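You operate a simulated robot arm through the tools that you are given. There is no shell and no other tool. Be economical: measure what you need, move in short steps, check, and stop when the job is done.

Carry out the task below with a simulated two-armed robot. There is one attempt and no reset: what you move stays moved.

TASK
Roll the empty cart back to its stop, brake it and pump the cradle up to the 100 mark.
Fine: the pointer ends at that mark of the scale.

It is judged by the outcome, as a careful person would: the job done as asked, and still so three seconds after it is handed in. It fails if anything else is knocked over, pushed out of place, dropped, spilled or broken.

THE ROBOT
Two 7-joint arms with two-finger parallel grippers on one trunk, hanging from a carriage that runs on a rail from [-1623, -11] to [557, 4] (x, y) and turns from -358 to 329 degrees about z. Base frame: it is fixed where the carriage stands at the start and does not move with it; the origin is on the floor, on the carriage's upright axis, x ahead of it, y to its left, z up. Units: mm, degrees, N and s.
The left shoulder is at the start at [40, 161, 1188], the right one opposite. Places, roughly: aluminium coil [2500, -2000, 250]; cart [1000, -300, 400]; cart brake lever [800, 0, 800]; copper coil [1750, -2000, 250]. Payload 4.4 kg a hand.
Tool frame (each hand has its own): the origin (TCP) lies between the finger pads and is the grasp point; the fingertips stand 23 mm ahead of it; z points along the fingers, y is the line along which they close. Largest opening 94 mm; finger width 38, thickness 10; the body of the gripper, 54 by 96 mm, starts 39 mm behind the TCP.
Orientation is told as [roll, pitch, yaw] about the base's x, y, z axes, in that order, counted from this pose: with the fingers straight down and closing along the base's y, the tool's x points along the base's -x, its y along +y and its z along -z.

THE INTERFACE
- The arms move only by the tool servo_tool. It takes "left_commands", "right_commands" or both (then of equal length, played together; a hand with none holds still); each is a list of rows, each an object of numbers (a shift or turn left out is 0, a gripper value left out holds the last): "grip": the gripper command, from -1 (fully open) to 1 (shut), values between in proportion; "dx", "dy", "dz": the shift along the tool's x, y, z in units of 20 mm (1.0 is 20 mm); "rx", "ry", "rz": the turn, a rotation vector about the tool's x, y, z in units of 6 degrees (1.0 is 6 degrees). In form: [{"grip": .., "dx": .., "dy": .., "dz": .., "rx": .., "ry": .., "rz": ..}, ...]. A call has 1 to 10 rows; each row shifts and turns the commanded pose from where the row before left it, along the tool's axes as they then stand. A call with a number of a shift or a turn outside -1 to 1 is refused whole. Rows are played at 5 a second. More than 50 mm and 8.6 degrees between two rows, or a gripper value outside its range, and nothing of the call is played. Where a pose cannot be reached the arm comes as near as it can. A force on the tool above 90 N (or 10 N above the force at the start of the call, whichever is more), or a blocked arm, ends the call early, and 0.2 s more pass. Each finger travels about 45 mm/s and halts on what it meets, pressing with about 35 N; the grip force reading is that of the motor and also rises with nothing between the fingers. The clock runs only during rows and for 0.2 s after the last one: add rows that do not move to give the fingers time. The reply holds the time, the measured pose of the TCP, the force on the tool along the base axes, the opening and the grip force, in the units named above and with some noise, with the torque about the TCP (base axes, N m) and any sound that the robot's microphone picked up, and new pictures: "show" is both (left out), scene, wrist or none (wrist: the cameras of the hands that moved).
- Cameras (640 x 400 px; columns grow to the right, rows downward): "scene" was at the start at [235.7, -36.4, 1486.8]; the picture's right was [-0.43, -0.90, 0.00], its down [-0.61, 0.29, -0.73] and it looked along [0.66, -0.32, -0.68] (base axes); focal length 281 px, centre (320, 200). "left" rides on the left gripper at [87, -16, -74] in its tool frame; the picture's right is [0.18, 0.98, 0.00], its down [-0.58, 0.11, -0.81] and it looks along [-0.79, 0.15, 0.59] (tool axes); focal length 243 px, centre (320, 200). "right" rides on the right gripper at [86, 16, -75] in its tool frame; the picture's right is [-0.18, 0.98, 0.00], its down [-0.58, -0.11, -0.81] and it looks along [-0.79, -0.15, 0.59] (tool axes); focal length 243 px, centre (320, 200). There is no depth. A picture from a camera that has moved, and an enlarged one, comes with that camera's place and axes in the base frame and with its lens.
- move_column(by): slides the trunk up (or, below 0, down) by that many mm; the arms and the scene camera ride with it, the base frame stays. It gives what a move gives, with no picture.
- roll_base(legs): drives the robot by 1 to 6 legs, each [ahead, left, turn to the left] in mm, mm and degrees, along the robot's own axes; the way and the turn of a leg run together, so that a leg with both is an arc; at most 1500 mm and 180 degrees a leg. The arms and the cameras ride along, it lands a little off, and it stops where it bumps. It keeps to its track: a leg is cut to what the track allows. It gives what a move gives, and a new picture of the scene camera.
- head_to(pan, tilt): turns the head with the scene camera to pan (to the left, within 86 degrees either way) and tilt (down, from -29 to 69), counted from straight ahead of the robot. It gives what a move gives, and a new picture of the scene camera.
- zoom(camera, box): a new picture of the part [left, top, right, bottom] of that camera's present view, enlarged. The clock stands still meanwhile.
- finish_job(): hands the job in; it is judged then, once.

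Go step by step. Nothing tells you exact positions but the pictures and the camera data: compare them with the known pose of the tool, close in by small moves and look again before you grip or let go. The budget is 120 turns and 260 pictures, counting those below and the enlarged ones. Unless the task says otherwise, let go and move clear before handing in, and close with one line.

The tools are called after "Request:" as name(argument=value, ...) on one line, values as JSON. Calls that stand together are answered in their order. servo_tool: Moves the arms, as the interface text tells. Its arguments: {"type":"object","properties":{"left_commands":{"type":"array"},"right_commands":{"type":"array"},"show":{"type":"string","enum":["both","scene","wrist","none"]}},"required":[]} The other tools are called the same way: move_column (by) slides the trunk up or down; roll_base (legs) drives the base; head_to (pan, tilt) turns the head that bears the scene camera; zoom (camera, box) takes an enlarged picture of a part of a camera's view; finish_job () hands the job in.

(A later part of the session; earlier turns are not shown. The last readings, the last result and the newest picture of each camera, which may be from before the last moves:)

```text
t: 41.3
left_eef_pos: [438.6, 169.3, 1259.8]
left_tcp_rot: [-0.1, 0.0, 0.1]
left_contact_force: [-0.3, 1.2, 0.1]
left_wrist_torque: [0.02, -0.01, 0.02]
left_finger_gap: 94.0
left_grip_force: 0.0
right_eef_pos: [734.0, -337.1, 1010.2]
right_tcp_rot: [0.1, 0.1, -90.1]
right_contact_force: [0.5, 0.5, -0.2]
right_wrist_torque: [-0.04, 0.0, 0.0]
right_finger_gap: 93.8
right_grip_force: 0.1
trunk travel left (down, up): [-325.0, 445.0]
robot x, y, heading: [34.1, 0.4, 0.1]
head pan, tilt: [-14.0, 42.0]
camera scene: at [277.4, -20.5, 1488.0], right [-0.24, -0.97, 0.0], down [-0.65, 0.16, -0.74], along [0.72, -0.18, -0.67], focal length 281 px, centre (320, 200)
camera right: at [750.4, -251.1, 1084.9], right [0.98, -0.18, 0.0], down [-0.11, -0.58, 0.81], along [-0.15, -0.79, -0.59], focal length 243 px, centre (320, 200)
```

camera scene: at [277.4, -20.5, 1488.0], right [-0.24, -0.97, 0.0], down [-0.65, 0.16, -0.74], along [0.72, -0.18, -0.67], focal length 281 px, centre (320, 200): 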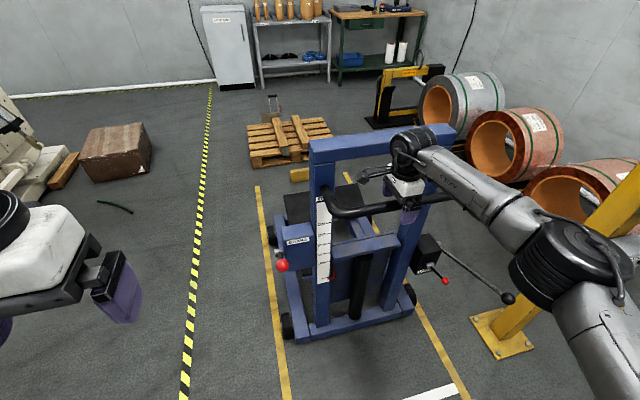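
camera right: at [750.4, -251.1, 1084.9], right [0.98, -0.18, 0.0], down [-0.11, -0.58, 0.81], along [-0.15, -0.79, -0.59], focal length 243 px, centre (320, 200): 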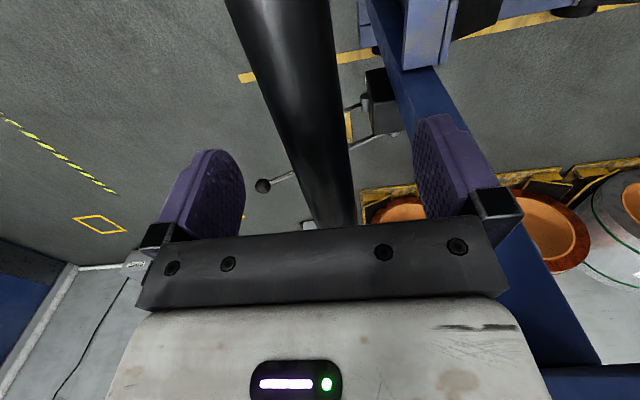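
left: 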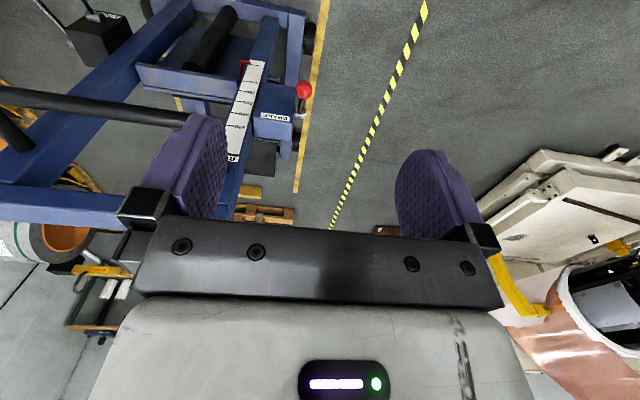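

The bar lies between the fingers. I close the gripper on it.

Request:
servo_tool(right_commands=[{"grip": 1}, {"grip": 1}, {"grip": 1}, {"grip": 1}, {"grip": 1}, {"grip": 1}, {"grip": 1}], show="wrist")

```text
t: 42.9
left_eef_pos: [441.5, 169.6, 1260.3]
left_tcp_rot: [0.1, -0.1, 0.1]
left_contact_force: [0.0, -0.2, 1.0]
left_wrist_torque: [0.0, 0.0, -0.03]
left_finger_gap: 94.0
left_grip_force: 0.1
right_eef_pos: [735.8, -338.0, 1010.5]
right_tcp_rot: [0.0, 0.0, -89.9]
right_contact_force: [19.3, -4.0, -12.5]
right_wrist_torque: [0.06, -0.29, 1.66]
right_finger_gap: 27.8
right_grip_force: 45.4
trunk travel left (down, up): [-325.0, 445.0]
robot x, y, heading: [33.9, 1.8, 0.1]
head pan, tilt: [-14.0, 42.0]
camera right: at [752.2, -250.8, 1085.2], right [0.98, -0.18, 0.0], down [-0.11, -0.58, 0.81], along [-0.15, -0.79, -0.59], focal length 243 px, centre (320, 200)
```

right: 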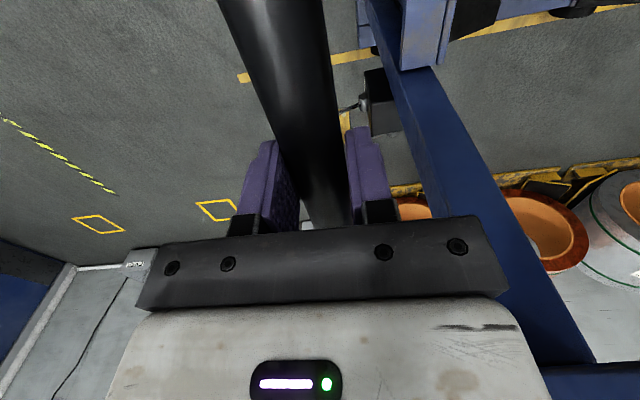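

The bar is held. I test-push with the base by 60 mm.

Request:
roll_base(legs=[[60, 0, 0]])

```text
t: 43.8
left_eef_pos: [455.3, 166.9, 1257.5]
left_tcp_rot: [0.2, 0.3, -0.3]
left_contact_force: [0.4, 0.3, -0.6]
left_wrist_torque: [0.01, -0.05, -0.02]
left_finger_gap: 94.0
left_grip_force: 0.1
right_eef_pos: [737.5, -338.4, 1008.3]
right_tcp_rot: [-3.0, 0.5, -89.8]
right_contact_force: [-51.4, 7.5, 5.1]
right_wrist_torque: [-0.43, 0.67, 0.58]
right_finger_gap: 28.0
right_grip_force: 45.3
trunk travel left (down, up): [-325.0, 445.0]
robot x, y, heading: [57.3, -5.1, -0.2]
head pan, tilt: [-14.0, 42.0]
stopped in leg 1: the force on the tool passed its limit at 116 N (the readings are from after the stop); the commanded pose is now the measured one
camera scene: at [294.6, -21.2, 1485.9], right [-0.25, -0.97, 0.0], down [-0.65, 0.17, -0.74], along [0.71, -0.18, -0.67], focal length 281 px, centre (320, 200)
```

scene: 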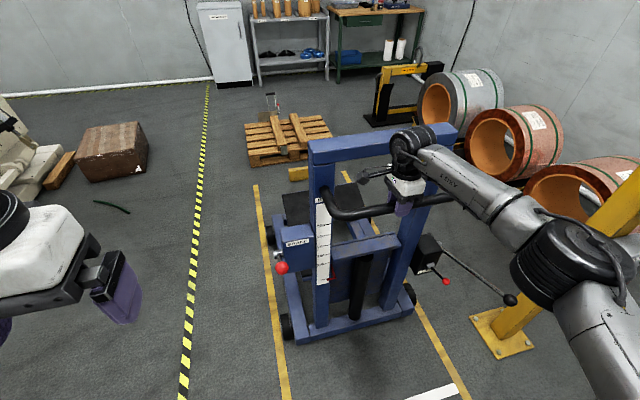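

The cart does not budge at over 100 N, so the brake is probably on. I look closely at the brake lever.

Request:
zoom(camera="scene", box=[250, 210, 350, 310])

Request:
zoom(camera="left", box=[0, 0, 320, 200])

Request:
zoom(camera="scene", box=[400, 215, 530, 315])

```text
4.00 times, centred on (300, 260) of scene
camera zoom: at [294.6, -21.2, 1485.9], right [-0.25, -0.97, 0.0], down [-0.65, 0.17, -0.74], along [0.71, -0.18, -0.67], focal length 1122 px, centre (400, -40)
```

zoom: 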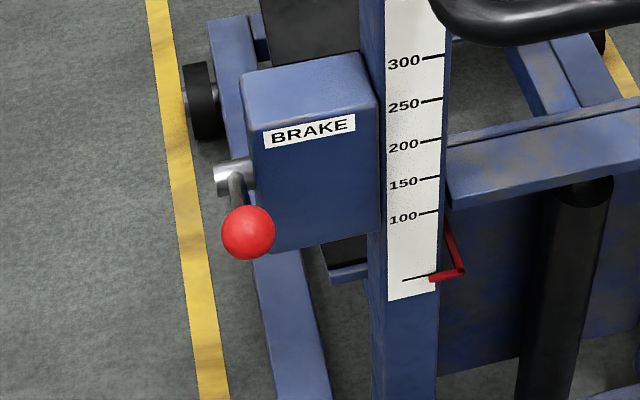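

```text
2.00 times, centred on (160, 100) of left
camera zoom: at [369.8, 150.3, 1332.0], right [-0.18, 0.98, 0.0], down [0.59, 0.1, 0.8], along [0.79, 0.14, -0.6], focal length 485 px, centre (640, 400)
```

zoom: 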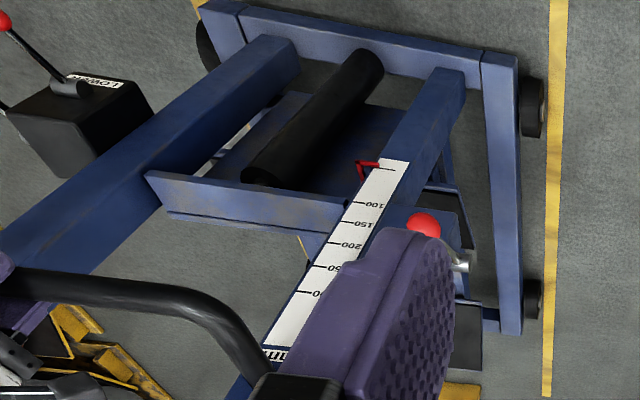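

```text
4.00 times, centred on (465, 265) of scene
camera zoom: at [294.6, -21.2, 1485.9], right [-0.25, -0.97, 0.0], down [-0.65, 0.17, -0.74], along [0.71, -0.18, -0.67], focal length 1122 px, centre (-260, -60)
```

zoom: 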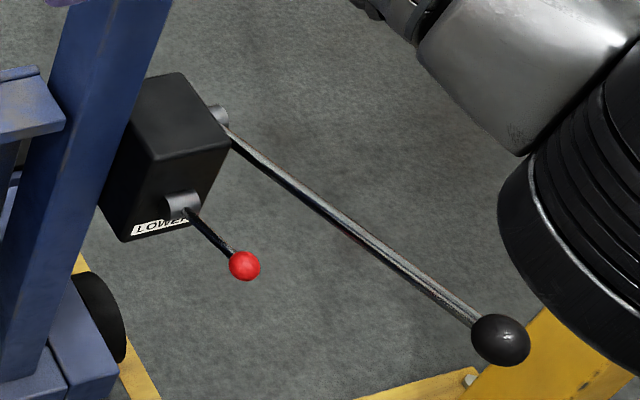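

Before touching the brake, I test whether it is really braked by pulling slightly the other way.

Request:
roll_base(legs=[[-60, 0, 0]])

```text
t: 44.6
left_eef_pos: [441.3, 167.7, 1261.7]
left_tcp_rot: [0.1, -0.2, -0.1]
left_contact_force: [-0.3, 0.3, 0.0]
left_wrist_torque: [0.0, 0.0, 0.03]
left_finger_gap: 94.0
left_grip_force: 0.2
right_eef_pos: [737.2, -336.8, 1013.6]
right_tcp_rot: [-0.3, 0.3, -89.8]
right_contact_force: [23.3, -2.6, -4.6]
right_wrist_torque: [0.28, -0.67, 0.36]
right_finger_gap: 27.6
right_grip_force: 44.7
trunk travel left (down, up): [-325.0, 445.0]
robot x, y, heading: [31.6, 3.3, -0.1]
head pan, tilt: [-14.0, 42.0]
stopped in leg 1: the force on the tool passed its limit at 155 N (the readings are from after the stop); the commanded pose is now the measured one
camera scene: at [279.3, -20.7, 1489.0], right [-0.24, -0.97, 0.0], down [-0.65, 0.16, -0.75], along [0.72, -0.18, -0.67], focal length 281 px, centre (320, 200)
```

scene: 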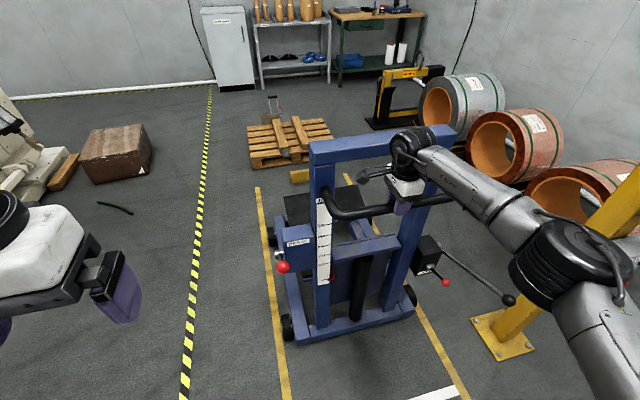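

Blocked both ways, so the brake is on. I will release it with the left hand: first I bring that hand to a point behind and above the red ball (≈733, −31, 844), tilting it 45° along the lever.

Request:
servo_tool(left_commands=[{"dx": -1, "dy": -1, "dz": 1}, {"dx": -1, "dy": -1, "dz": 1}, {"dx": -1, "dy": -1, "dz": 1}, {"dx": -1, "dy": -1, "dz": 1}, {"dx": -1, "dy": -1, "dz": 1}, {"dx": -1, "dy": -1, "dz": 1}, {"dx": -1, "dy": -1, "dz": 1}, {"dx": -1, "dy": -1, "dz": 1}, {"dy": -1, "dz": 1}, {"dy": -1, "dz": 1}], show="none")

Request:
servo_tool(left_commands=[{"ry": -1}, {"ry": -1}, {"ry": -1}, {"ry": -1}, {"ry": -1}, {"ry": -1}, {"ry": -1}, {}], show="both")

```text
t: 46.8
left_eef_pos: [603.2, -30.6, 1061.3]
left_tcp_rot: [0.0, -0.2, 0.1]
left_contact_force: [0.4, 1.4, 1.1]
left_wrist_torque: [0.01, -0.02, -0.01]
left_finger_gap: 93.8
left_grip_force: 0.0
right_eef_pos: [736.0, -336.8, 1011.9]
right_tcp_rot: [-0.3, 0.3, -89.7]
right_contact_force: [29.9, -0.5, 0.6]
right_wrist_torque: [-0.44, -0.56, 0.63]
right_finger_gap: 27.7
right_grip_force: 45.3
trunk travel left (down, up): [-325.0, 445.0]
robot x, y, heading: [31.7, 2.4, -0.1]
head pan, tilt: [-14.0, 42.0]
```

```text
t: 48.6
left_eef_pos: [604.7, -31.8, 1061.9]
left_tcp_rot: [0.0, -42.3, 0.0]
left_contact_force: [0.2, -0.5, -0.4]
left_wrist_torque: [0.01, 0.0, -0.01]
left_finger_gap: 93.9
left_grip_force: 0.0
right_eef_pos: [735.9, -337.0, 1013.3]
right_tcp_rot: [-0.3, 0.2, -89.9]
right_contact_force: [28.8, 0.9, 3.3]
right_wrist_torque: [0.28, -0.44, 0.59]
right_finger_gap: 27.8
right_grip_force: 45.0
trunk travel left (down, up): [-325.0, 445.0]
robot x, y, heading: [34.8, 1.2, -0.0]
head pan, tilt: [-14.0, 42.0]
camera scene: at [279.6, -20.7, 1489.0], right [-0.24, -0.97, 0.0], down [-0.65, 0.16, -0.75], along [0.72, -0.18, -0.67], focal length 281 px, centre (320, 200)
camera left: at [489.5, -48.4, 1058.9], right [-0.14, 0.98, -0.12], down [-0.11, 0.11, 0.99], along [0.98, 0.15, 0.1], focal length 243 px, centre (320, 200)
```

scene: 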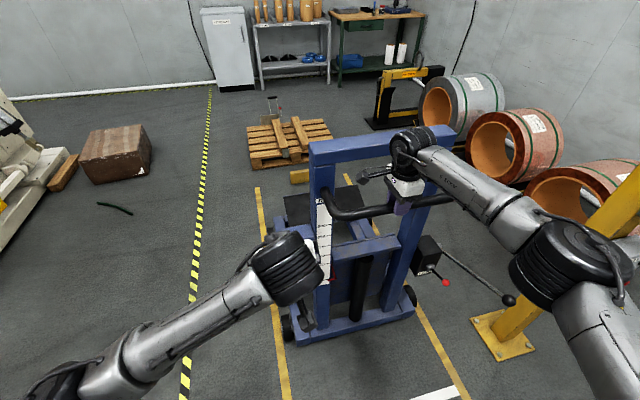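
left: 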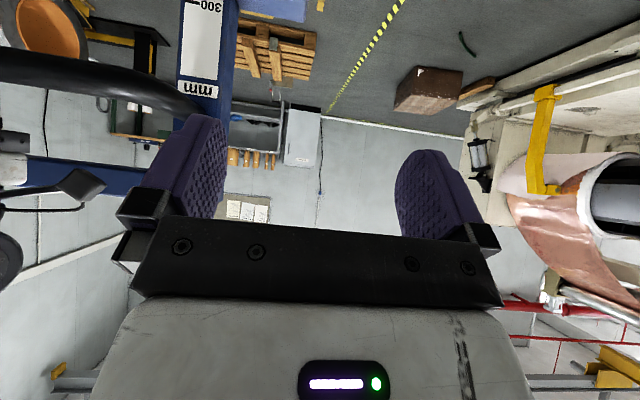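

The hand must go lower; I move to about 80 mm from the ball along the finger direction.

Request:
servo_tool(left_commands=[{"dz": 1, "dx": 0.35}, {"dz": 1, "dx": 0.35}, {"dz": 1, "dx": 0.35}, {"dz": 1, "dx": 0.35}, {"dz": 1, "dx": 0.35}, {"dz": 1, "dx": 0.35}, {"dz": 1, "dx": 0.35}, {"dz": 1, "dx": 0.35}, {}], show="both")

Request:
zoom(camera="scene", box=[230, 220, 350, 320])

```text
t: 50.6
left_eef_pos: [669.7, -31.4, 905.2]
left_tcp_rot: [-0.1, -42.3, 0.0]
left_contact_force: [-0.9, -0.2, -0.4]
left_wrist_torque: [-0.04, -0.01, 0.02]
left_finger_gap: 93.9
left_grip_force: 0.1
right_eef_pos: [736.6, -337.0, 1012.7]
right_tcp_rot: [-0.3, 0.3, -89.8]
right_contact_force: [27.1, 2.2, 6.2]
right_wrist_torque: [0.17, -0.4, 0.58]
right_finger_gap: 27.6
right_grip_force: 44.8
trunk travel left (down, up): [-325.0, 445.0]
robot x, y, heading: [31.6, -1.8, -0.1]
head pan, tilt: [-14.0, 42.0]
camera scene: at [279.6, -20.7, 1489.0], right [-0.24, -0.97, 0.0], down [-0.65, 0.16, -0.75], along [0.72, -0.18, -0.67], focal length 281 px, centre (320, 200)
camera left: at [555.4, -48.1, 901.9], right [-0.14, 0.98, -0.12], down [-0.11, 0.11, 0.99], along [0.98, 0.15, 0.1], focal length 243 px, centre (320, 200)
```

scene: 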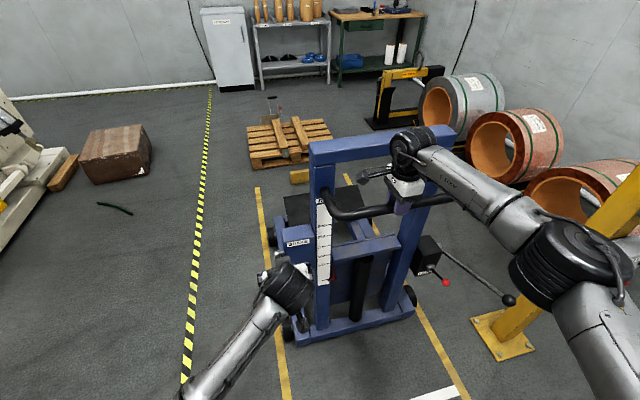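
left: 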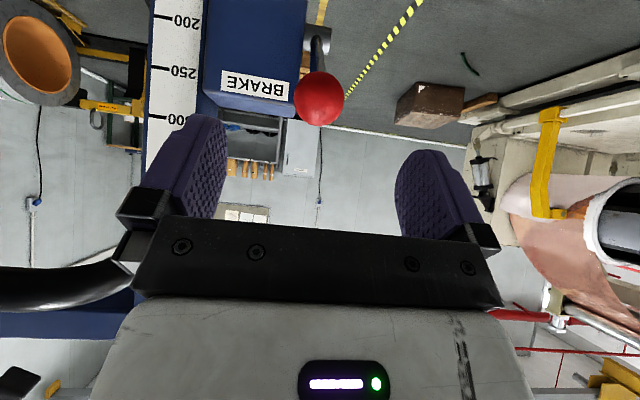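

```text
4.00 times, centred on (290, 270) of scene
camera zoom: at [279.6, -20.7, 1489.0], right [-0.24, -0.97, 0.0], down [-0.65, 0.16, -0.75], along [0.72, -0.18, -0.67], focal length 1122 px, centre (440, -80)
```

zoom: 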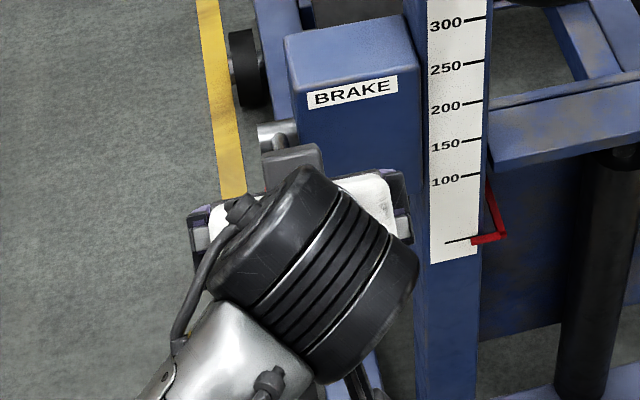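

The wrist view confirms the ball at (733, −30, 847), radius ≈20. I advance onto it and grip.

Request:
servo_tool(left_commands=[{"dz": 1, "dx": -0.1}, {"dz": 1, "dx": -0.1}, {"dz": 1, "dx": -0.1}, {"dz": 1, "dx": -0.08}, {"dz": 0.27}, {}], show="wrist")

```text
t: 52.0
left_eef_pos: [730.9, -31.8, 847.5]
left_tcp_rot: [0.0, -42.3, -0.1]
left_contact_force: [-0.6, -0.1, 0.1]
left_wrist_torque: [0.01, 0.0, -0.01]
left_finger_gap: 94.0
left_grip_force: 0.1
right_eef_pos: [736.6, -336.0, 1013.5]
right_tcp_rot: [-0.4, 0.2, -89.8]
right_contact_force: [25.3, 2.6, 8.0]
right_wrist_torque: [-0.02, -0.35, 0.57]
right_finger_gap: 27.7
right_grip_force: 45.4
trunk travel left (down, up): [-325.0, 445.0]
robot x, y, heading: [36.6, -0.1, -0.3]
head pan, tilt: [-14.0, 42.0]
camera left: at [618.1, -49.6, 845.4], right [-0.14, 0.98, -0.12], down [-0.11, 0.11, 0.99], along [0.98, 0.15, 0.1], focal length 243 px, centre (320, 200)
```

left: 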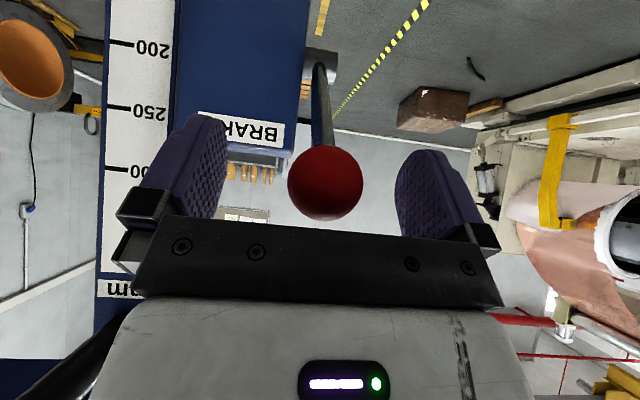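

The ball is centred between the fingers. I grip it and press lightly downward (tool +x) to feel whether it moves.

Request:
servo_tool(left_commands=[{"grip": 1}, {"grip": 1}, {"grip": 1}, {"grip": 1}, {"grip": 1}, {"grip": 1}], show="none")

Request:
servo_tool(left_commands=[{"dx": 0.5}, {"dx": 0.5}, {"dx": 0.5}], show="wrist")

```text
t: 53.4
left_eef_pos: [733.2, -30.8, 847.4]
left_tcp_rot: [0.1, -42.2, 0.0]
left_contact_force: [-0.4, 12.0, 1.0]
left_wrist_torque: [-0.05, -0.15, 0.13]
left_finger_gap: 35.5
left_grip_force: 45.0
right_eef_pos: [735.8, -336.1, 1013.7]
right_tcp_rot: [-0.4, 0.3, -89.8]
right_contact_force: [25.8, -5.1, 11.2]
right_wrist_torque: [0.37, -0.42, 1.02]
right_finger_gap: 27.7
right_grip_force: 45.1
trunk travel left (down, up): [-325.0, 445.0]
robot x, y, heading: [34.3, 0.6, -0.1]
head pan, tilt: [-14.0, 42.0]
```

```text
t: 54.2
left_eef_pos: [711.0, -29.9, 827.9]
left_tcp_rot: [0.1, -42.3, 0.1]
left_contact_force: [27.9, 9.9, -8.9]
left_wrist_torque: [-0.03, -0.7, -0.01]
left_finger_gap: 35.8
left_grip_force: 45.1
right_eef_pos: [736.3, -336.5, 1012.9]
right_tcp_rot: [-0.6, 0.3, -89.8]
right_contact_force: [-0.2, -2.8, 14.5]
right_wrist_torque: [-0.06, 0.01, 0.75]
right_finger_gap: 27.8
right_grip_force: 45.1
trunk travel left (down, up): [-325.0, 445.0]
robot x, y, heading: [33.4, -5.1, 0.0]
head pan, tilt: [-14.0, 42.0]
camera left: at [597.1, -47.6, 825.0], right [-0.14, 0.98, -0.12], down [-0.11, 0.11, 0.99], along [0.98, 0.15, 0.1], focal length 243 px, centre (320, 200)
```

left: 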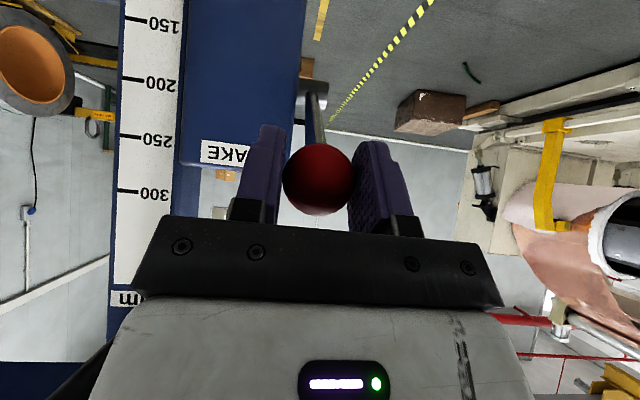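

It moves. I follow the lever's arc (pivot ≈(875, 728), radius ≈187) down toward horizontal.

Request:
servo_tool(left_commands=[{"dz": 0.52, "dx": 0.81}, {"dz": 0.52, "dx": 0.81}, {"dz": 0.44, "dx": 0.67}, {"dz": 0.44, "dx": 0.67}, {"dz": 0.54, "dx": 0.6}, {"dz": 0.54, "dx": 0.6}], show="wrist")

```text
t: 55.6
left_eef_pos: [686.6, -31.5, 728.5]
left_tcp_rot: [0.0, -42.2, -0.1]
left_contact_force: [16.3, 19.9, 7.1]
left_wrist_torque: [-0.11, -0.85, 0.03]
left_finger_gap: 35.6
left_grip_force: 45.2
right_eef_pos: [732.7, -338.2, 1013.7]
right_tcp_rot: [-0.9, 0.4, -89.8]
right_contact_force: [-21.9, -8.5, 30.1]
right_wrist_torque: [-0.94, 0.41, 0.73]
right_finger_gap: 28.0
right_grip_force: 45.0
trunk travel left (down, up): [-325.0, 445.0]
robot x, y, heading: [35.2, 2.3, 0.1]
head pan, tilt: [-14.0, 42.0]
camera left: at [573.3, -47.6, 725.0], right [-0.14, 0.98, -0.12], down [-0.11, 0.11, 0.99], along [0.98, 0.15, 0.1], focal length 243 px, centre (320, 200)
```

left: 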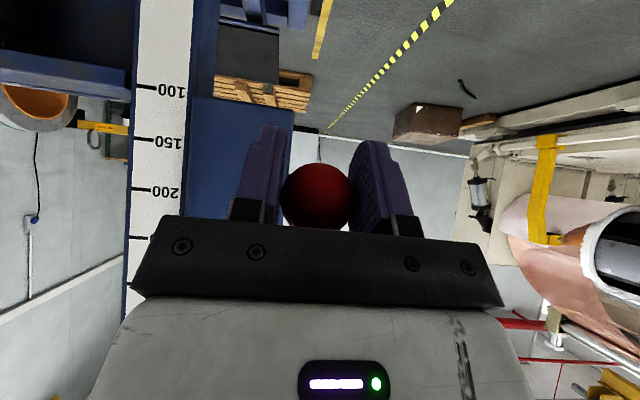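

The lever followed to horizontal, and the cart now gives a little. I continue down the arc to find its end stop.

Request:
servo_tool(left_commands=[{"dz": 0.64, "dx": 0.48}, {"dz": 0.64, "dx": 0.48}, {"dz": 0.71, "dx": 0.37}, {"dz": 0.71, "dx": 0.37}], show="both")

```text
t: 56.6
left_eef_pos: [697.8, -30.9, 666.0]
left_tcp_rot: [-0.1, -42.3, 0.0]
left_contact_force: [8.1, 11.2, 8.1]
left_wrist_torque: [0.11, -0.93, 0.06]
left_finger_gap: 35.9
left_grip_force: 44.7
left hand out of reach, approached as far as the arm can: row 4
right_eef_pos: [734.1, -336.9, 1013.7]
right_tcp_rot: [-0.7, 0.4, -89.9]
right_contact_force: [-12.9, -5.4, 28.2]
right_wrist_torque: [0.51, 0.27, 0.43]
right_finger_gap: 27.6
right_grip_force: 45.8
trunk travel left (down, up): [-325.0, 445.0]
robot x, y, heading: [34.1, 1.9, -0.0]
head pan, tilt: [-14.0, 42.0]
camera scene: at [278.2, -20.8, 1488.5], right [-0.24, -0.97, 0.0], down [-0.65, 0.16, -0.74], along [0.72, -0.18, -0.67], focal length 281 px, centre (320, 200)
camera left: at [582.2, -47.2, 663.0], right [-0.13, 0.98, -0.12], down [-0.11, 0.11, 0.99], along [0.98, 0.15, 0.1], focal length 243 px, centre (320, 200)
```

scene: 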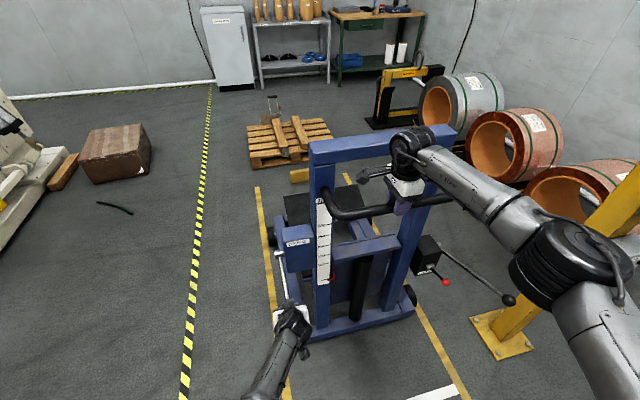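
left: 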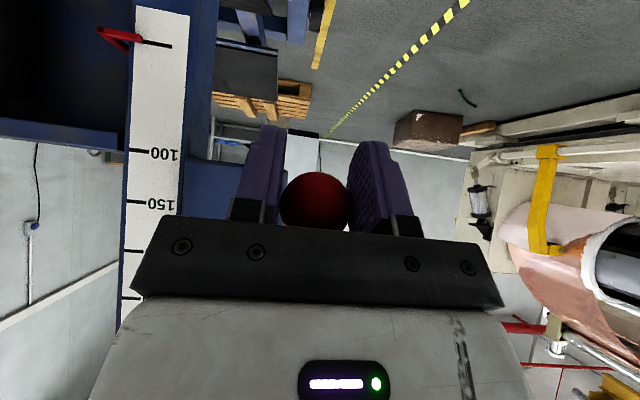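

The lever is now about 20° below horizontal. I release it, back off, and test whether the cart rolls.

Request:
servo_tool(left_commands=[{"grip": -1}, {"grip": -1}, {"grip": -1}, {"grip": -1}, {"dz": -1}, {"dz": -1}, {"dz": -1}, {"dz": -1}, {"dz": -1}, {"dz": -1}], show="wrist")

Request:
servo_tool(right_commands=[{"dy": 0.5}, {"dy": 0.5}, {}, {}], show="scene")

```text
t: 58.9
left_eef_pos: [684.0, 14.2, 827.5]
left_tcp_rot: [4.9, -50.9, -1.7]
left_contact_force: [-0.4, -0.4, -0.4]
left_wrist_torque: [-0.04, -0.01, -0.02]
left_finger_gap: 94.1
left_grip_force: 0.0
right_eef_pos: [732.8, -337.7, 1011.8]
right_tcp_rot: [-0.4, 0.3, -89.7]
right_contact_force: [7.9, 0.4, 2.8]
right_wrist_torque: [-0.44, -0.58, 0.14]
right_finger_gap: 27.7
right_grip_force: 44.4
trunk travel left (down, up): [-325.0, 445.0]
robot x, y, heading: [33.9, 2.5, -0.2]
head pan, tilt: [-14.0, 42.0]
stopped in row 10 (left hand): the arm was blocked; the commanded pose is now the measured one
camera left: at [571.6, -7.0, 805.9], right [-0.15, 0.98, -0.09], down [-0.26, 0.05, 0.96], along [0.95, 0.17, 0.25], focal length 243 px, centre (320, 200)
```

left: 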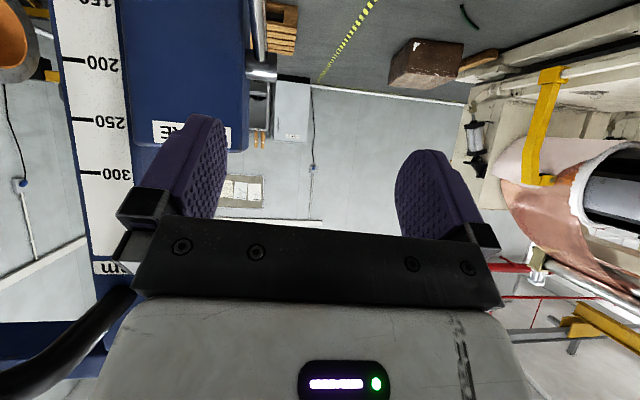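

```text
t: 59.9
left_eef_pos: [683.6, 13.6, 825.7]
left_tcp_rot: [5.0, -50.8, -1.7]
left_contact_force: [-0.4, 0.2, 0.1]
left_wrist_torque: [0.0, -0.02, -0.02]
left_finger_gap: 94.0
left_grip_force: 0.1
right_eef_pos: [751.4, -336.8, 1010.5]
right_tcp_rot: [-0.8, 0.1, -89.5]
right_contact_force: [-2.9, 7.4, 18.1]
right_wrist_torque: [-0.89, -0.25, 0.03]
right_finger_gap: 27.9
right_grip_force: 45.5
trunk travel left (down, up): [-325.0, 445.0]
robot x, y, heading: [36.0, 3.1, -0.3]
head pan, tilt: [-14.0, 42.0]
camera scene: at [277.2, -20.6, 1488.3], right [-0.24, -0.97, 0.0], down [-0.65, 0.16, -0.74], along [0.72, -0.18, -0.67], focal length 281 px, centre (320, 200)
```

scene: 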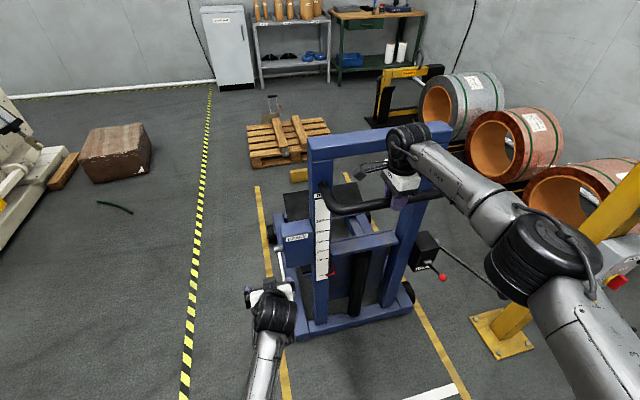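

The cart rolls freely now (18 mm with little force). I push it toward the yellow stop with the base, holding the handle.

Request:
roll_base(legs=[[120, 0, 0]])

```text
t: 60.7
left_eef_pos: [699.9, 12.8, 825.9]
left_tcp_rot: [5.2, -50.8, -1.8]
left_contact_force: [-0.3, 0.2, -0.8]
left_wrist_torque: [-0.01, -0.02, 0.0]
left_finger_gap: 94.2
left_grip_force: 0.0
right_eef_pos: [764.9, -337.8, 1012.1]
right_tcp_rot: [-1.8, 0.5, -89.6]
right_contact_force: [-17.0, 4.9, 13.3]
right_wrist_torque: [-0.88, -0.06, -0.13]
right_finger_gap: 27.7
right_grip_force: 45.3
trunk travel left (down, up): [-325.0, 445.0]
robot x, y, heading: [54.5, -0.3, 0.1]
head pan, tilt: [-14.0, 42.0]
stopped in leg 1: the force on the tool passed its limit at 106 N (the readings are from after the stop); the commanded pose is now the measured one
camera scene: at [295.7, -21.0, 1488.4], right [-0.24, -0.97, 0.0], down [-0.65, 0.16, -0.74], along [0.72, -0.18, -0.67], focal length 281 px, centre (320, 200)
```

scene: 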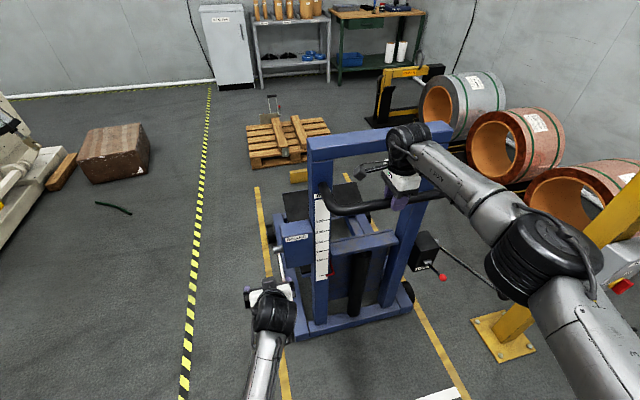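

The base starts too abruptly for the cart's inertia. I try several short legs instead.

Request:
roll_base(legs=[[15, 0, 0], [15, 0, 0], [15, 0, 0], [15, 0, 0], [15, 0, 0], [15, 0, 0]])

```text
t: 63.4
left_eef_pos: [795.1, 15.2, 827.3]
left_tcp_rot: [5.2, -50.8, -1.8]
left_contact_force: [0.0, -0.2, -0.5]
left_wrist_torque: [0.02, -0.03, -0.01]
left_finger_gap: 93.9
left_grip_force: 0.0
right_eef_pos: [860.9, -336.5, 1009.8]
right_tcp_rot: [-1.6, 0.3, -89.7]
right_contact_force: [7.4, -1.1, -7.3]
right_wrist_torque: [-0.24, -0.52, 0.01]
right_finger_gap: 27.7
right_grip_force: 45.4
trunk travel left (down, up): [-325.0, 445.0]
robot x, y, heading: [144.8, 0.8, -0.1]
head pan, tilt: [-14.0, 42.0]
camera scene: at [389.5, -19.9, 1487.9], right [-0.24, -0.97, 0.0], down [-0.65, 0.16, -0.74], along [0.72, -0.18, -0.67], focal length 281 px, centre (320, 200)
```

scene: 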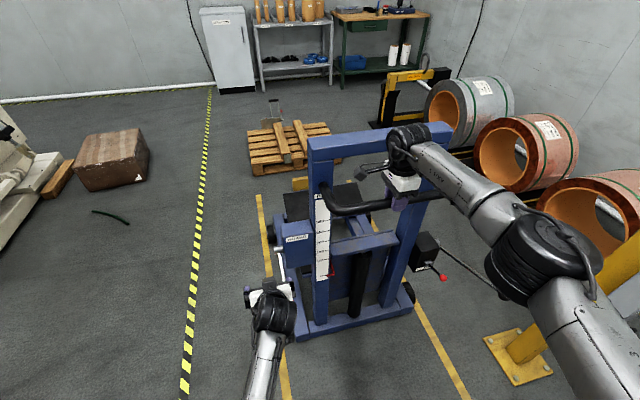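

That works smoothly. I continue with slightly longer legs, twice.

Request:
roll_base(legs=[[18, 0, 0], [19, 0, 0], [19, 0, 0], [19, 0, 0], [19, 0, 0], [18, 0, 0]])

Request:
roll_base(legs=[[18, 0, 0], [19, 0, 0], [19, 0, 0], [19, 0, 0], [19, 0, 0], [18, 0, 0]])

```text
t: 66.1
left_eef_pos: [906.6, 16.7, 825.7]
left_tcp_rot: [5.2, -50.8, -1.8]
left_contact_force: [0.3, 0.1, -0.6]
left_wrist_torque: [0.01, -0.01, 0.0]
left_finger_gap: 94.2
left_grip_force: 0.0
right_eef_pos: [972.0, -335.8, 1009.3]
right_tcp_rot: [-1.7, 0.2, -89.7]
right_contact_force: [6.3, -1.8, -10.4]
right_wrist_torque: [-0.77, -0.43, 0.07]
right_finger_gap: 27.6
right_grip_force: 44.6
trunk travel left (down, up): [-325.0, 445.0]
robot x, y, heading: [258.5, 1.0, -0.2]
head pan, tilt: [-14.0, 42.0]
camera scene: at [501.5, -19.1, 1487.8], right [-0.24, -0.97, 0.0], down [-0.65, 0.16, -0.74], along [0.72, -0.18, -0.67], focal length 281 px, centre (320, 200)
```

scene: 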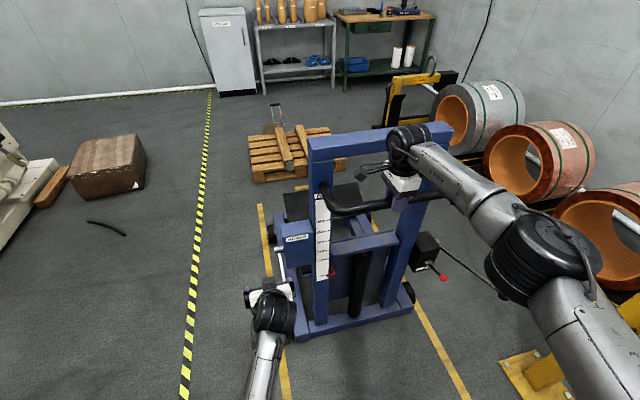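

```text
t: 68.8
left_eef_pos: [1018.3, 18.4, 825.3]
left_tcp_rot: [5.2, -51.0, -1.6]
left_contact_force: [-0.1, 0.6, 0.3]
left_wrist_torque: [0.0, 0.01, -0.02]
left_finger_gap: 94.1
left_grip_force: 0.1
right_eef_pos: [1084.1, -336.5, 1009.3]
right_tcp_rot: [-1.8, 0.0, -89.6]
right_contact_force: [5.6, -3.7, -12.0]
right_wrist_torque: [-0.81, -0.41, 0.01]
right_finger_gap: 27.8
right_grip_force: 45.1
trunk travel left (down, up): [-325.0, 445.0]
robot x, y, heading: [369.9, 5.0, -0.3]
head pan, tilt: [-14.0, 42.0]
camera scene: at [613.5, -18.2, 1487.8], right [-0.24, -0.97, 0.0], down [-0.65, 0.16, -0.74], along [0.72, -0.18, -0.67], focal length 281 px, centre (320, 200)
```

scene: 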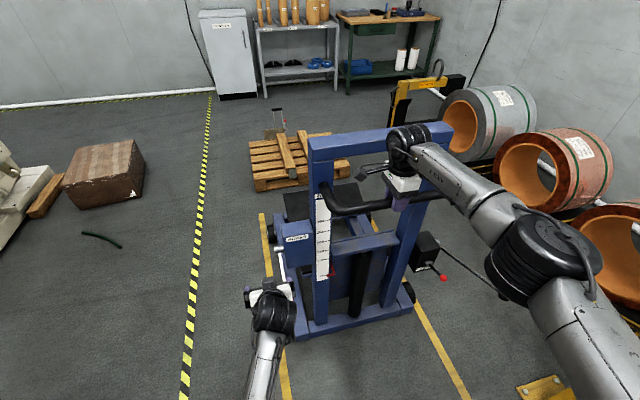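

About 170 mm remain by my estimate. I push 108 mm more and then creep.

Request:
roll_base(legs=[[18, 0, 0], [18, 0, 0], [18, 0, 0], [18, 0, 0], [18, 0, 0], [18, 0, 0]])

Request:
zoom(camera="scene", box=[240, 120, 400, 250])

```text
t: 71.5
left_eef_pos: [1127.7, 17.6, 826.4]
left_tcp_rot: [5.2, -50.9, -1.6]
left_contact_force: [0.5, -1.1, 0.1]
left_wrist_torque: [-0.01, 0.01, -0.02]
left_finger_gap: 94.0
left_grip_force: 0.0
right_eef_pos: [1192.6, -333.8, 1007.6]
right_tcp_rot: [-1.9, -0.1, -89.8]
right_contact_force: [7.4, -2.8, -12.0]
right_wrist_torque: [-0.89, -0.39, 0.13]
right_finger_gap: 27.7
right_grip_force: 45.0
trunk travel left (down, up): [-325.0, 445.0]
robot x, y, heading: [482.0, 0.8, -0.2]
head pan, tilt: [-14.0, 42.0]
camera scene: at [721.7, -17.4, 1487.8], right [-0.24, -0.97, 0.0], down [-0.65, 0.16, -0.74], along [0.72, -0.18, -0.67], focal length 281 px, centre (320, 200)
```

scene: 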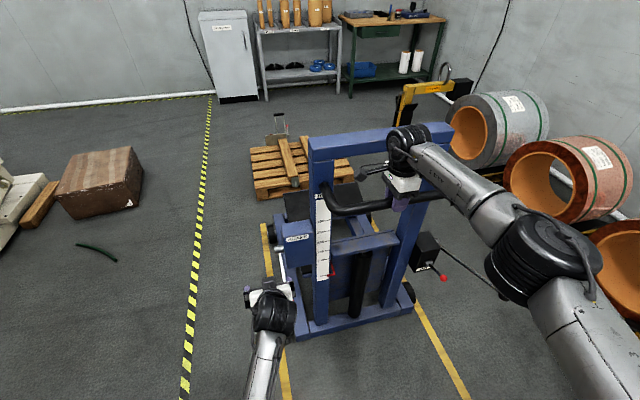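

```text
3.08 times, centred on (320, 185) of scene
camera zoom: at [721.7, -17.4, 1487.8], right [-0.24, -0.97, 0.0], down [-0.65, 0.16, -0.74], along [0.72, -0.18, -0.67], focal length 863 px, centre (320, 246)
```

zoom: 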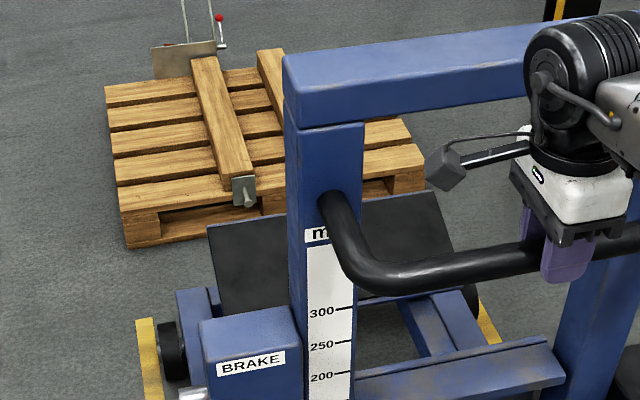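

I creep on in 10 mm legs, watching for contact with the stop.

Request:
roll_base(legs=[[10, 0, 0], [10, 0, 0], [10, 0, 0], [10, 0, 0]])

```text
t: 73.2
left_eef_pos: [1160.3, 18.0, 824.6]
left_tcp_rot: [5.0, -50.7, -1.8]
left_contact_force: [-0.9, 0.1, 0.1]
left_wrist_torque: [0.0, 0.01, 0.0]
left_finger_gap: 93.8
left_grip_force: 0.1
right_eef_pos: [1226.3, -334.5, 1006.3]
right_tcp_rot: [-2.4, -0.1, -89.7]
right_contact_force: [-52.0, 8.3, 37.7]
right_wrist_torque: [0.76, 0.58, 0.22]
right_finger_gap: 27.7
right_grip_force: 45.3
trunk travel left (down, up): [-325.0, 445.0]
robot x, y, heading: [518.0, 4.9, 0.0]
head pan, tilt: [-14.0, 42.0]
camera scene: at [757.6, -17.4, 1487.3], right [-0.24, -0.97, 0.0], down [-0.65, 0.16, -0.74], along [0.72, -0.18, -0.67], focal length 281 px, centre (320, 200)
```

scene: 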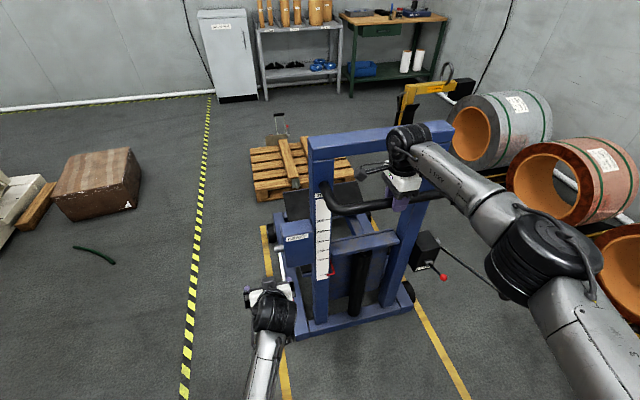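

The force rose to ~52 N, which suggests contact. I confirm with one more small push.

Request:
roll_base(legs=[[8, 0, 0]])

Request:
servo_tool(right_commands=[{}, {}, {}], show="none")

```text
t: 74.4
left_eef_pos: [1166.8, 17.3, 824.2]
left_tcp_rot: [5.4, -50.7, -2.1]
left_contact_force: [-0.5, -0.3, -0.8]
left_wrist_torque: [-0.02, 0.03, 0.02]
left_finger_gap: 94.0
left_grip_force: 0.1
right_eef_pos: [1224.6, -334.6, 1005.4]
right_tcp_rot: [-3.9, 0.2, -89.6]
right_contact_force: [-29.7, 4.9, 1.6]
right_wrist_torque: [-0.55, 0.49, 0.16]
right_finger_gap: 27.8
right_grip_force: 45.2
trunk travel left (down, up): [-325.0, 445.0]
robot x, y, heading: [526.6, 4.9, -0.1]
head pan, tilt: [-14.0, 42.0]
stopped in leg 1: the force on the tool passed its limit at 91 N (the readings are from after the stop); the commanded pose is now the measured one
camera scene: at [763.4, -17.3, 1486.7], right [-0.24, -0.97, 0.0], down [-0.65, 0.16, -0.74], along [0.72, -0.18, -0.67], focal length 281 px, centre (320, 200)
```

scene: 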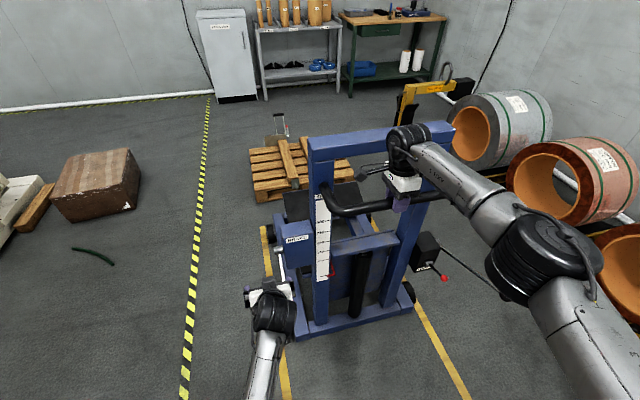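

```text
t: 75.2
left_eef_pos: [1166.3, 18.8, 823.9]
left_tcp_rot: [5.2, -50.6, -2.0]
left_contact_force: [0.6, 0.0, 0.4]
left_wrist_torque: [0.01, 0.0, -0.01]
left_finger_gap: 94.2
left_grip_force: 0.1
right_eef_pos: [1226.0, -334.2, 1006.5]
right_tcp_rot: [-3.9, 0.3, -89.7]
right_contact_force: [-35.9, 3.2, -4.3]
right_wrist_torque: [0.46, 0.34, 0.44]
right_finger_gap: 27.6
right_grip_force: 45.2
trunk travel left (down, up): [-325.0, 445.0]
robot x, y, heading: [522.7, 1.6, -0.5]
head pan, tilt: [-14.0, 42.0]
```

The cart is against the stop. Next I locate the brake ball (expected near (1189, −31, 666)) to pull it up again.

Request:
zoom(camera="scene", box=[220, 200, 360, 340])

Request:
zoom(camera="left", box=[120, 0, 440, 200])

```text
2.86 times, centred on (290, 270) of scene
camera zoom: at [763.0, -17.2, 1486.6], right [-0.24, -0.97, 0.0], down [-0.65, 0.16, -0.74], along [0.72, -0.18, -0.67], focal length 802 px, centre (406, 0)
```

zoom: 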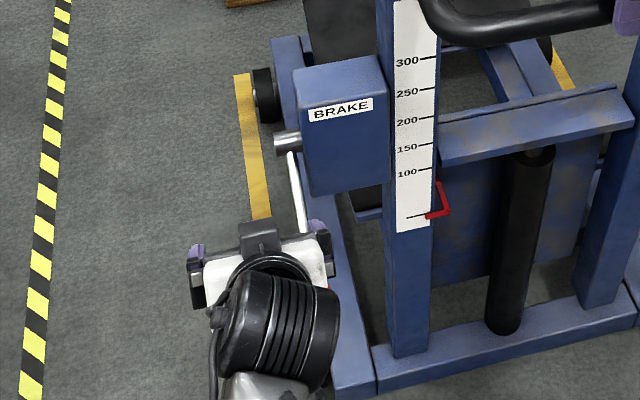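

```text
2.00 times, centred on (280, 100) of left
camera zoom: at [1053.2, -2.1, 802.7], right [-0.15, 0.98, -0.09], down [-0.26, 0.04, 0.97], along [0.95, 0.17, 0.25], focal length 485 px, centre (400, 400)
```

zoom: 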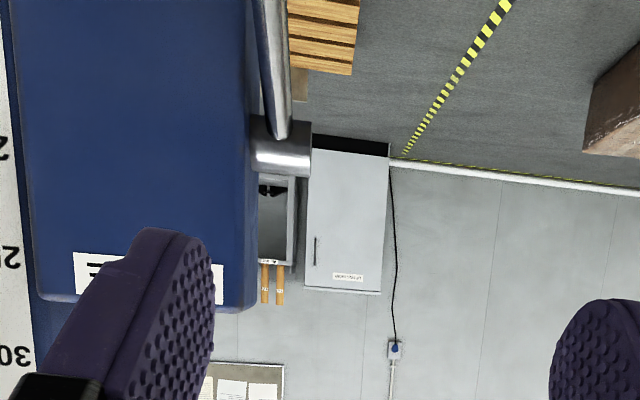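

The lever is still down. I re-level the left hand and position it above the ball so the fingers will straddle it.

Request:
servo_tool(left_commands=[{"rx": 0.27, "rz": -0.85, "ry": 0.7}, {"ry": 0.7}, {"dz": 0.68, "dx": 0.1, "dy": -0.82}, {"dz": 0.68, "dx": 0.1, "dy": -0.82}, {"dz": 0.68, "dx": 0.1, "dy": -0.82}, {}], show="wrist")

```text
t: 76.8
left_eef_pos: [1202.9, 1.1, 784.9]
left_tcp_rot: [0.9, -43.0, 5.1]
left_contact_force: [0.3, -0.3, 0.7]
left_wrist_torque: [-0.02, -0.05, 0.01]
left_finger_gap: 94.2
left_grip_force: 0.1
right_eef_pos: [1225.5, -334.6, 1006.8]
right_tcp_rot: [-4.2, 0.2, -89.6]
right_contact_force: [-25.3, 5.0, 0.3]
right_wrist_torque: [-0.14, 0.52, 0.2]
right_finger_gap: 27.5
right_grip_force: 45.0
trunk travel left (down, up): [-325.0, 445.0]
robot x, y, heading: [525.2, 3.7, -0.3]
head pan, tilt: [-14.0, 42.0]
stopped in row 6 (left hand): the arm was blocked; the commanded pose is now the measured one
camera left: at [1090.5, -27.0, 780.4], right [-0.23, 0.97, -0.11], down [-0.13, 0.08, 0.99], along [0.96, 0.24, 0.11], focal length 243 px, centre (320, 200)
```

left: 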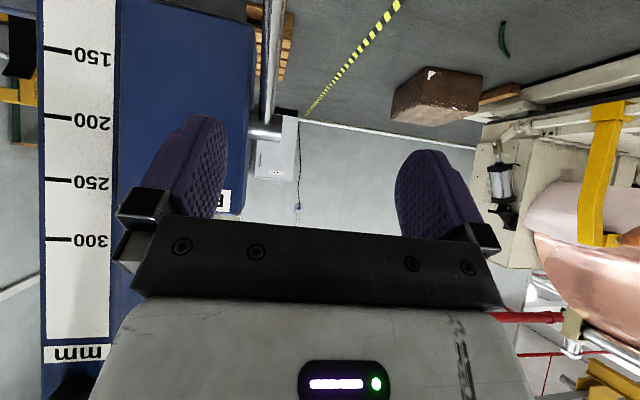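

Something blocks the left arm away from the tool. I look at the arm's shape from the head.

Request:
head_to(pan=10, tilt=60)

Request:
zoom(camera="right", box=[0, 0, 640, 400])

```text
t: 77.7
left_eef_pos: [1200.7, 1.1, 783.2]
left_tcp_rot: [1.0, -42.8, 5.0]
left_contact_force: [-0.2, -0.7, 0.3]
left_wrist_torque: [-0.02, 0.0, 0.03]
left_finger_gap: 94.0
left_grip_force: 0.0
right_eef_pos: [1225.4, -334.8, 1006.1]
right_tcp_rot: [-4.0, 0.2, -89.7]
right_contact_force: [-35.3, 3.9, -3.2]
right_wrist_torque: [0.78, 0.33, 0.42]
right_finger_gap: 27.7
right_grip_force: 44.9
trunk travel left (down, up): [-325.0, 445.0]
robot x, y, heading: [522.8, 2.8, -0.0]
head pan, tilt: [10.0, 60.0]
camera scene: at [747.8, 14.7, 1463.0], right [0.17, -0.99, 0.0], down [-0.86, -0.15, -0.5], along [0.49, 0.09, -0.87], focal length 281 px, centre (320, 200)
```

scene: 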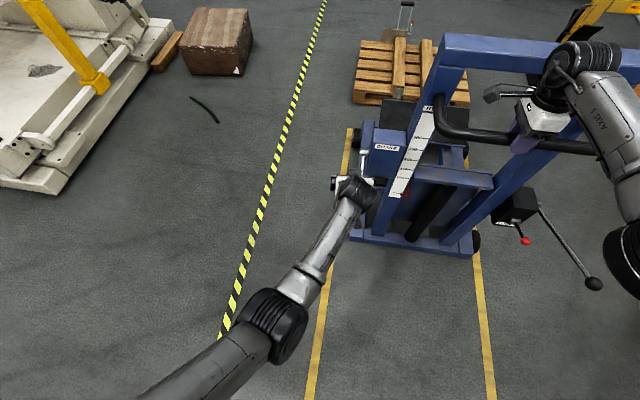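

```text
1.00 times, centred on (320, 200) of right (not enlarged: the box is as wide or as high as the picture)
camera zoom: at [1246.4, -248.3, 1080.0], right [0.98, -0.18, -0.07], down [-0.05, -0.58, 0.81], along [-0.18, -0.79, -0.58], focal length 243 px, centre (320, 200)
```

zoom: 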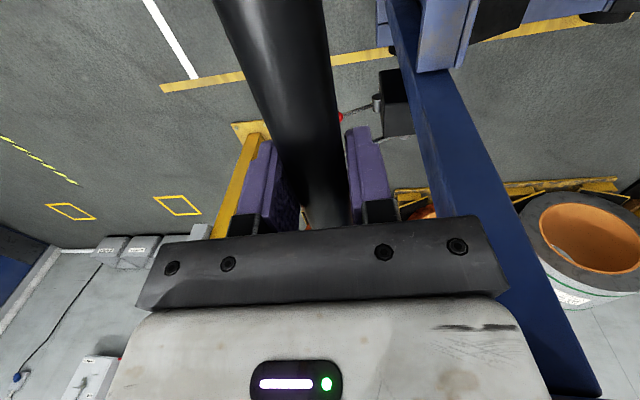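

Request:
zoom(camera="scene", box=[300, 100, 460, 230])

Request:
zoom(camera="scene", box=[120, 200, 400, 400])

Request:
head_to(pan=45, tilt=60)

```text
3.08 times, centred on (380, 165) of scene
camera zoom: at [747.8, 14.7, 1463.0], right [0.17, -0.99, 0.0], down [-0.86, -0.15, -0.5], along [0.49, 0.09, -0.87], focal length 863 px, centre (135, 308)
```

zoom: 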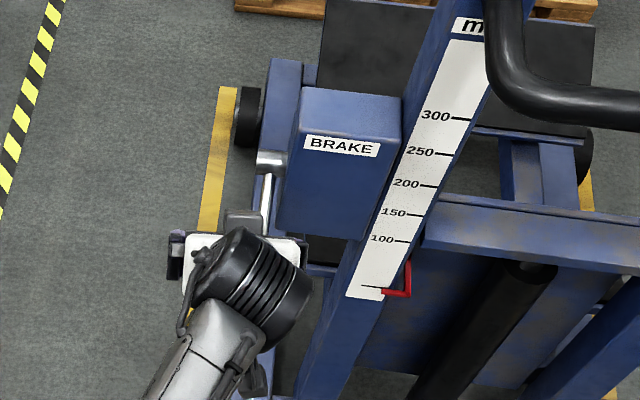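

```text
2.00 times, centred on (260, 300) of scene
camera zoom: at [747.8, 14.7, 1463.0], right [0.17, -0.99, 0.0], down [-0.86, -0.15, -0.5], along [0.49, 0.09, -0.87], focal length 561 px, centre (440, 0)
```

zoom: 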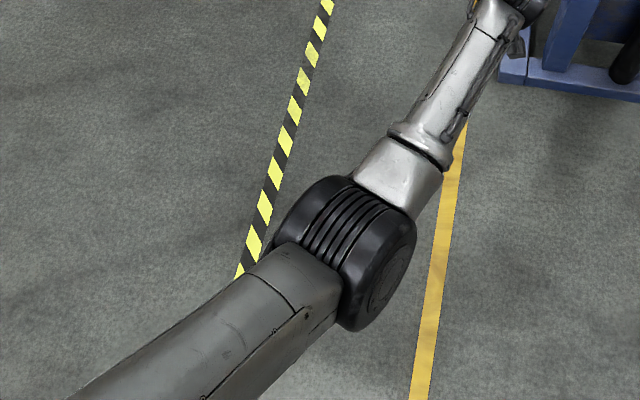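

```text
t: 78.7
left_eef_pos: [1200.3, 0.9, 783.0]
left_tcp_rot: [0.9, -42.8, 5.1]
left_contact_force: [-0.4, -0.2, -0.7]
left_wrist_torque: [0.01, 0.02, 0.01]
left_finger_gap: 94.1
left_grip_force: 0.0
right_eef_pos: [1225.0, -335.5, 1005.6]
right_tcp_rot: [-3.9, 0.1, -89.6]
right_contact_force: [-34.7, 3.2, -4.7]
right_wrist_torque: [1.16, 0.29, 0.38]
right_finger_gap: 28.0
right_grip_force: 44.8
trunk travel left (down, up): [-325.0, 445.0]
robot x, y, heading: [524.1, 2.3, -0.2]
head pan, tilt: [45.0, 60.0]
camera scene: at [729.3, 50.3, 1463.1], right [0.7, -0.71, 0.0], down [-0.62, -0.61, -0.5], along [0.35, 0.35, -0.87], focal length 281 px, centre (320, 200)
```

scene: 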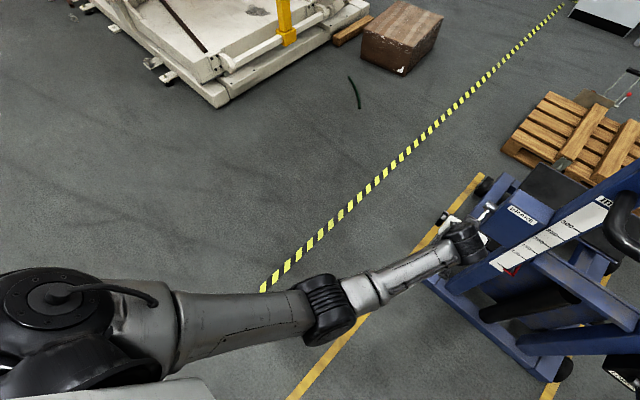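

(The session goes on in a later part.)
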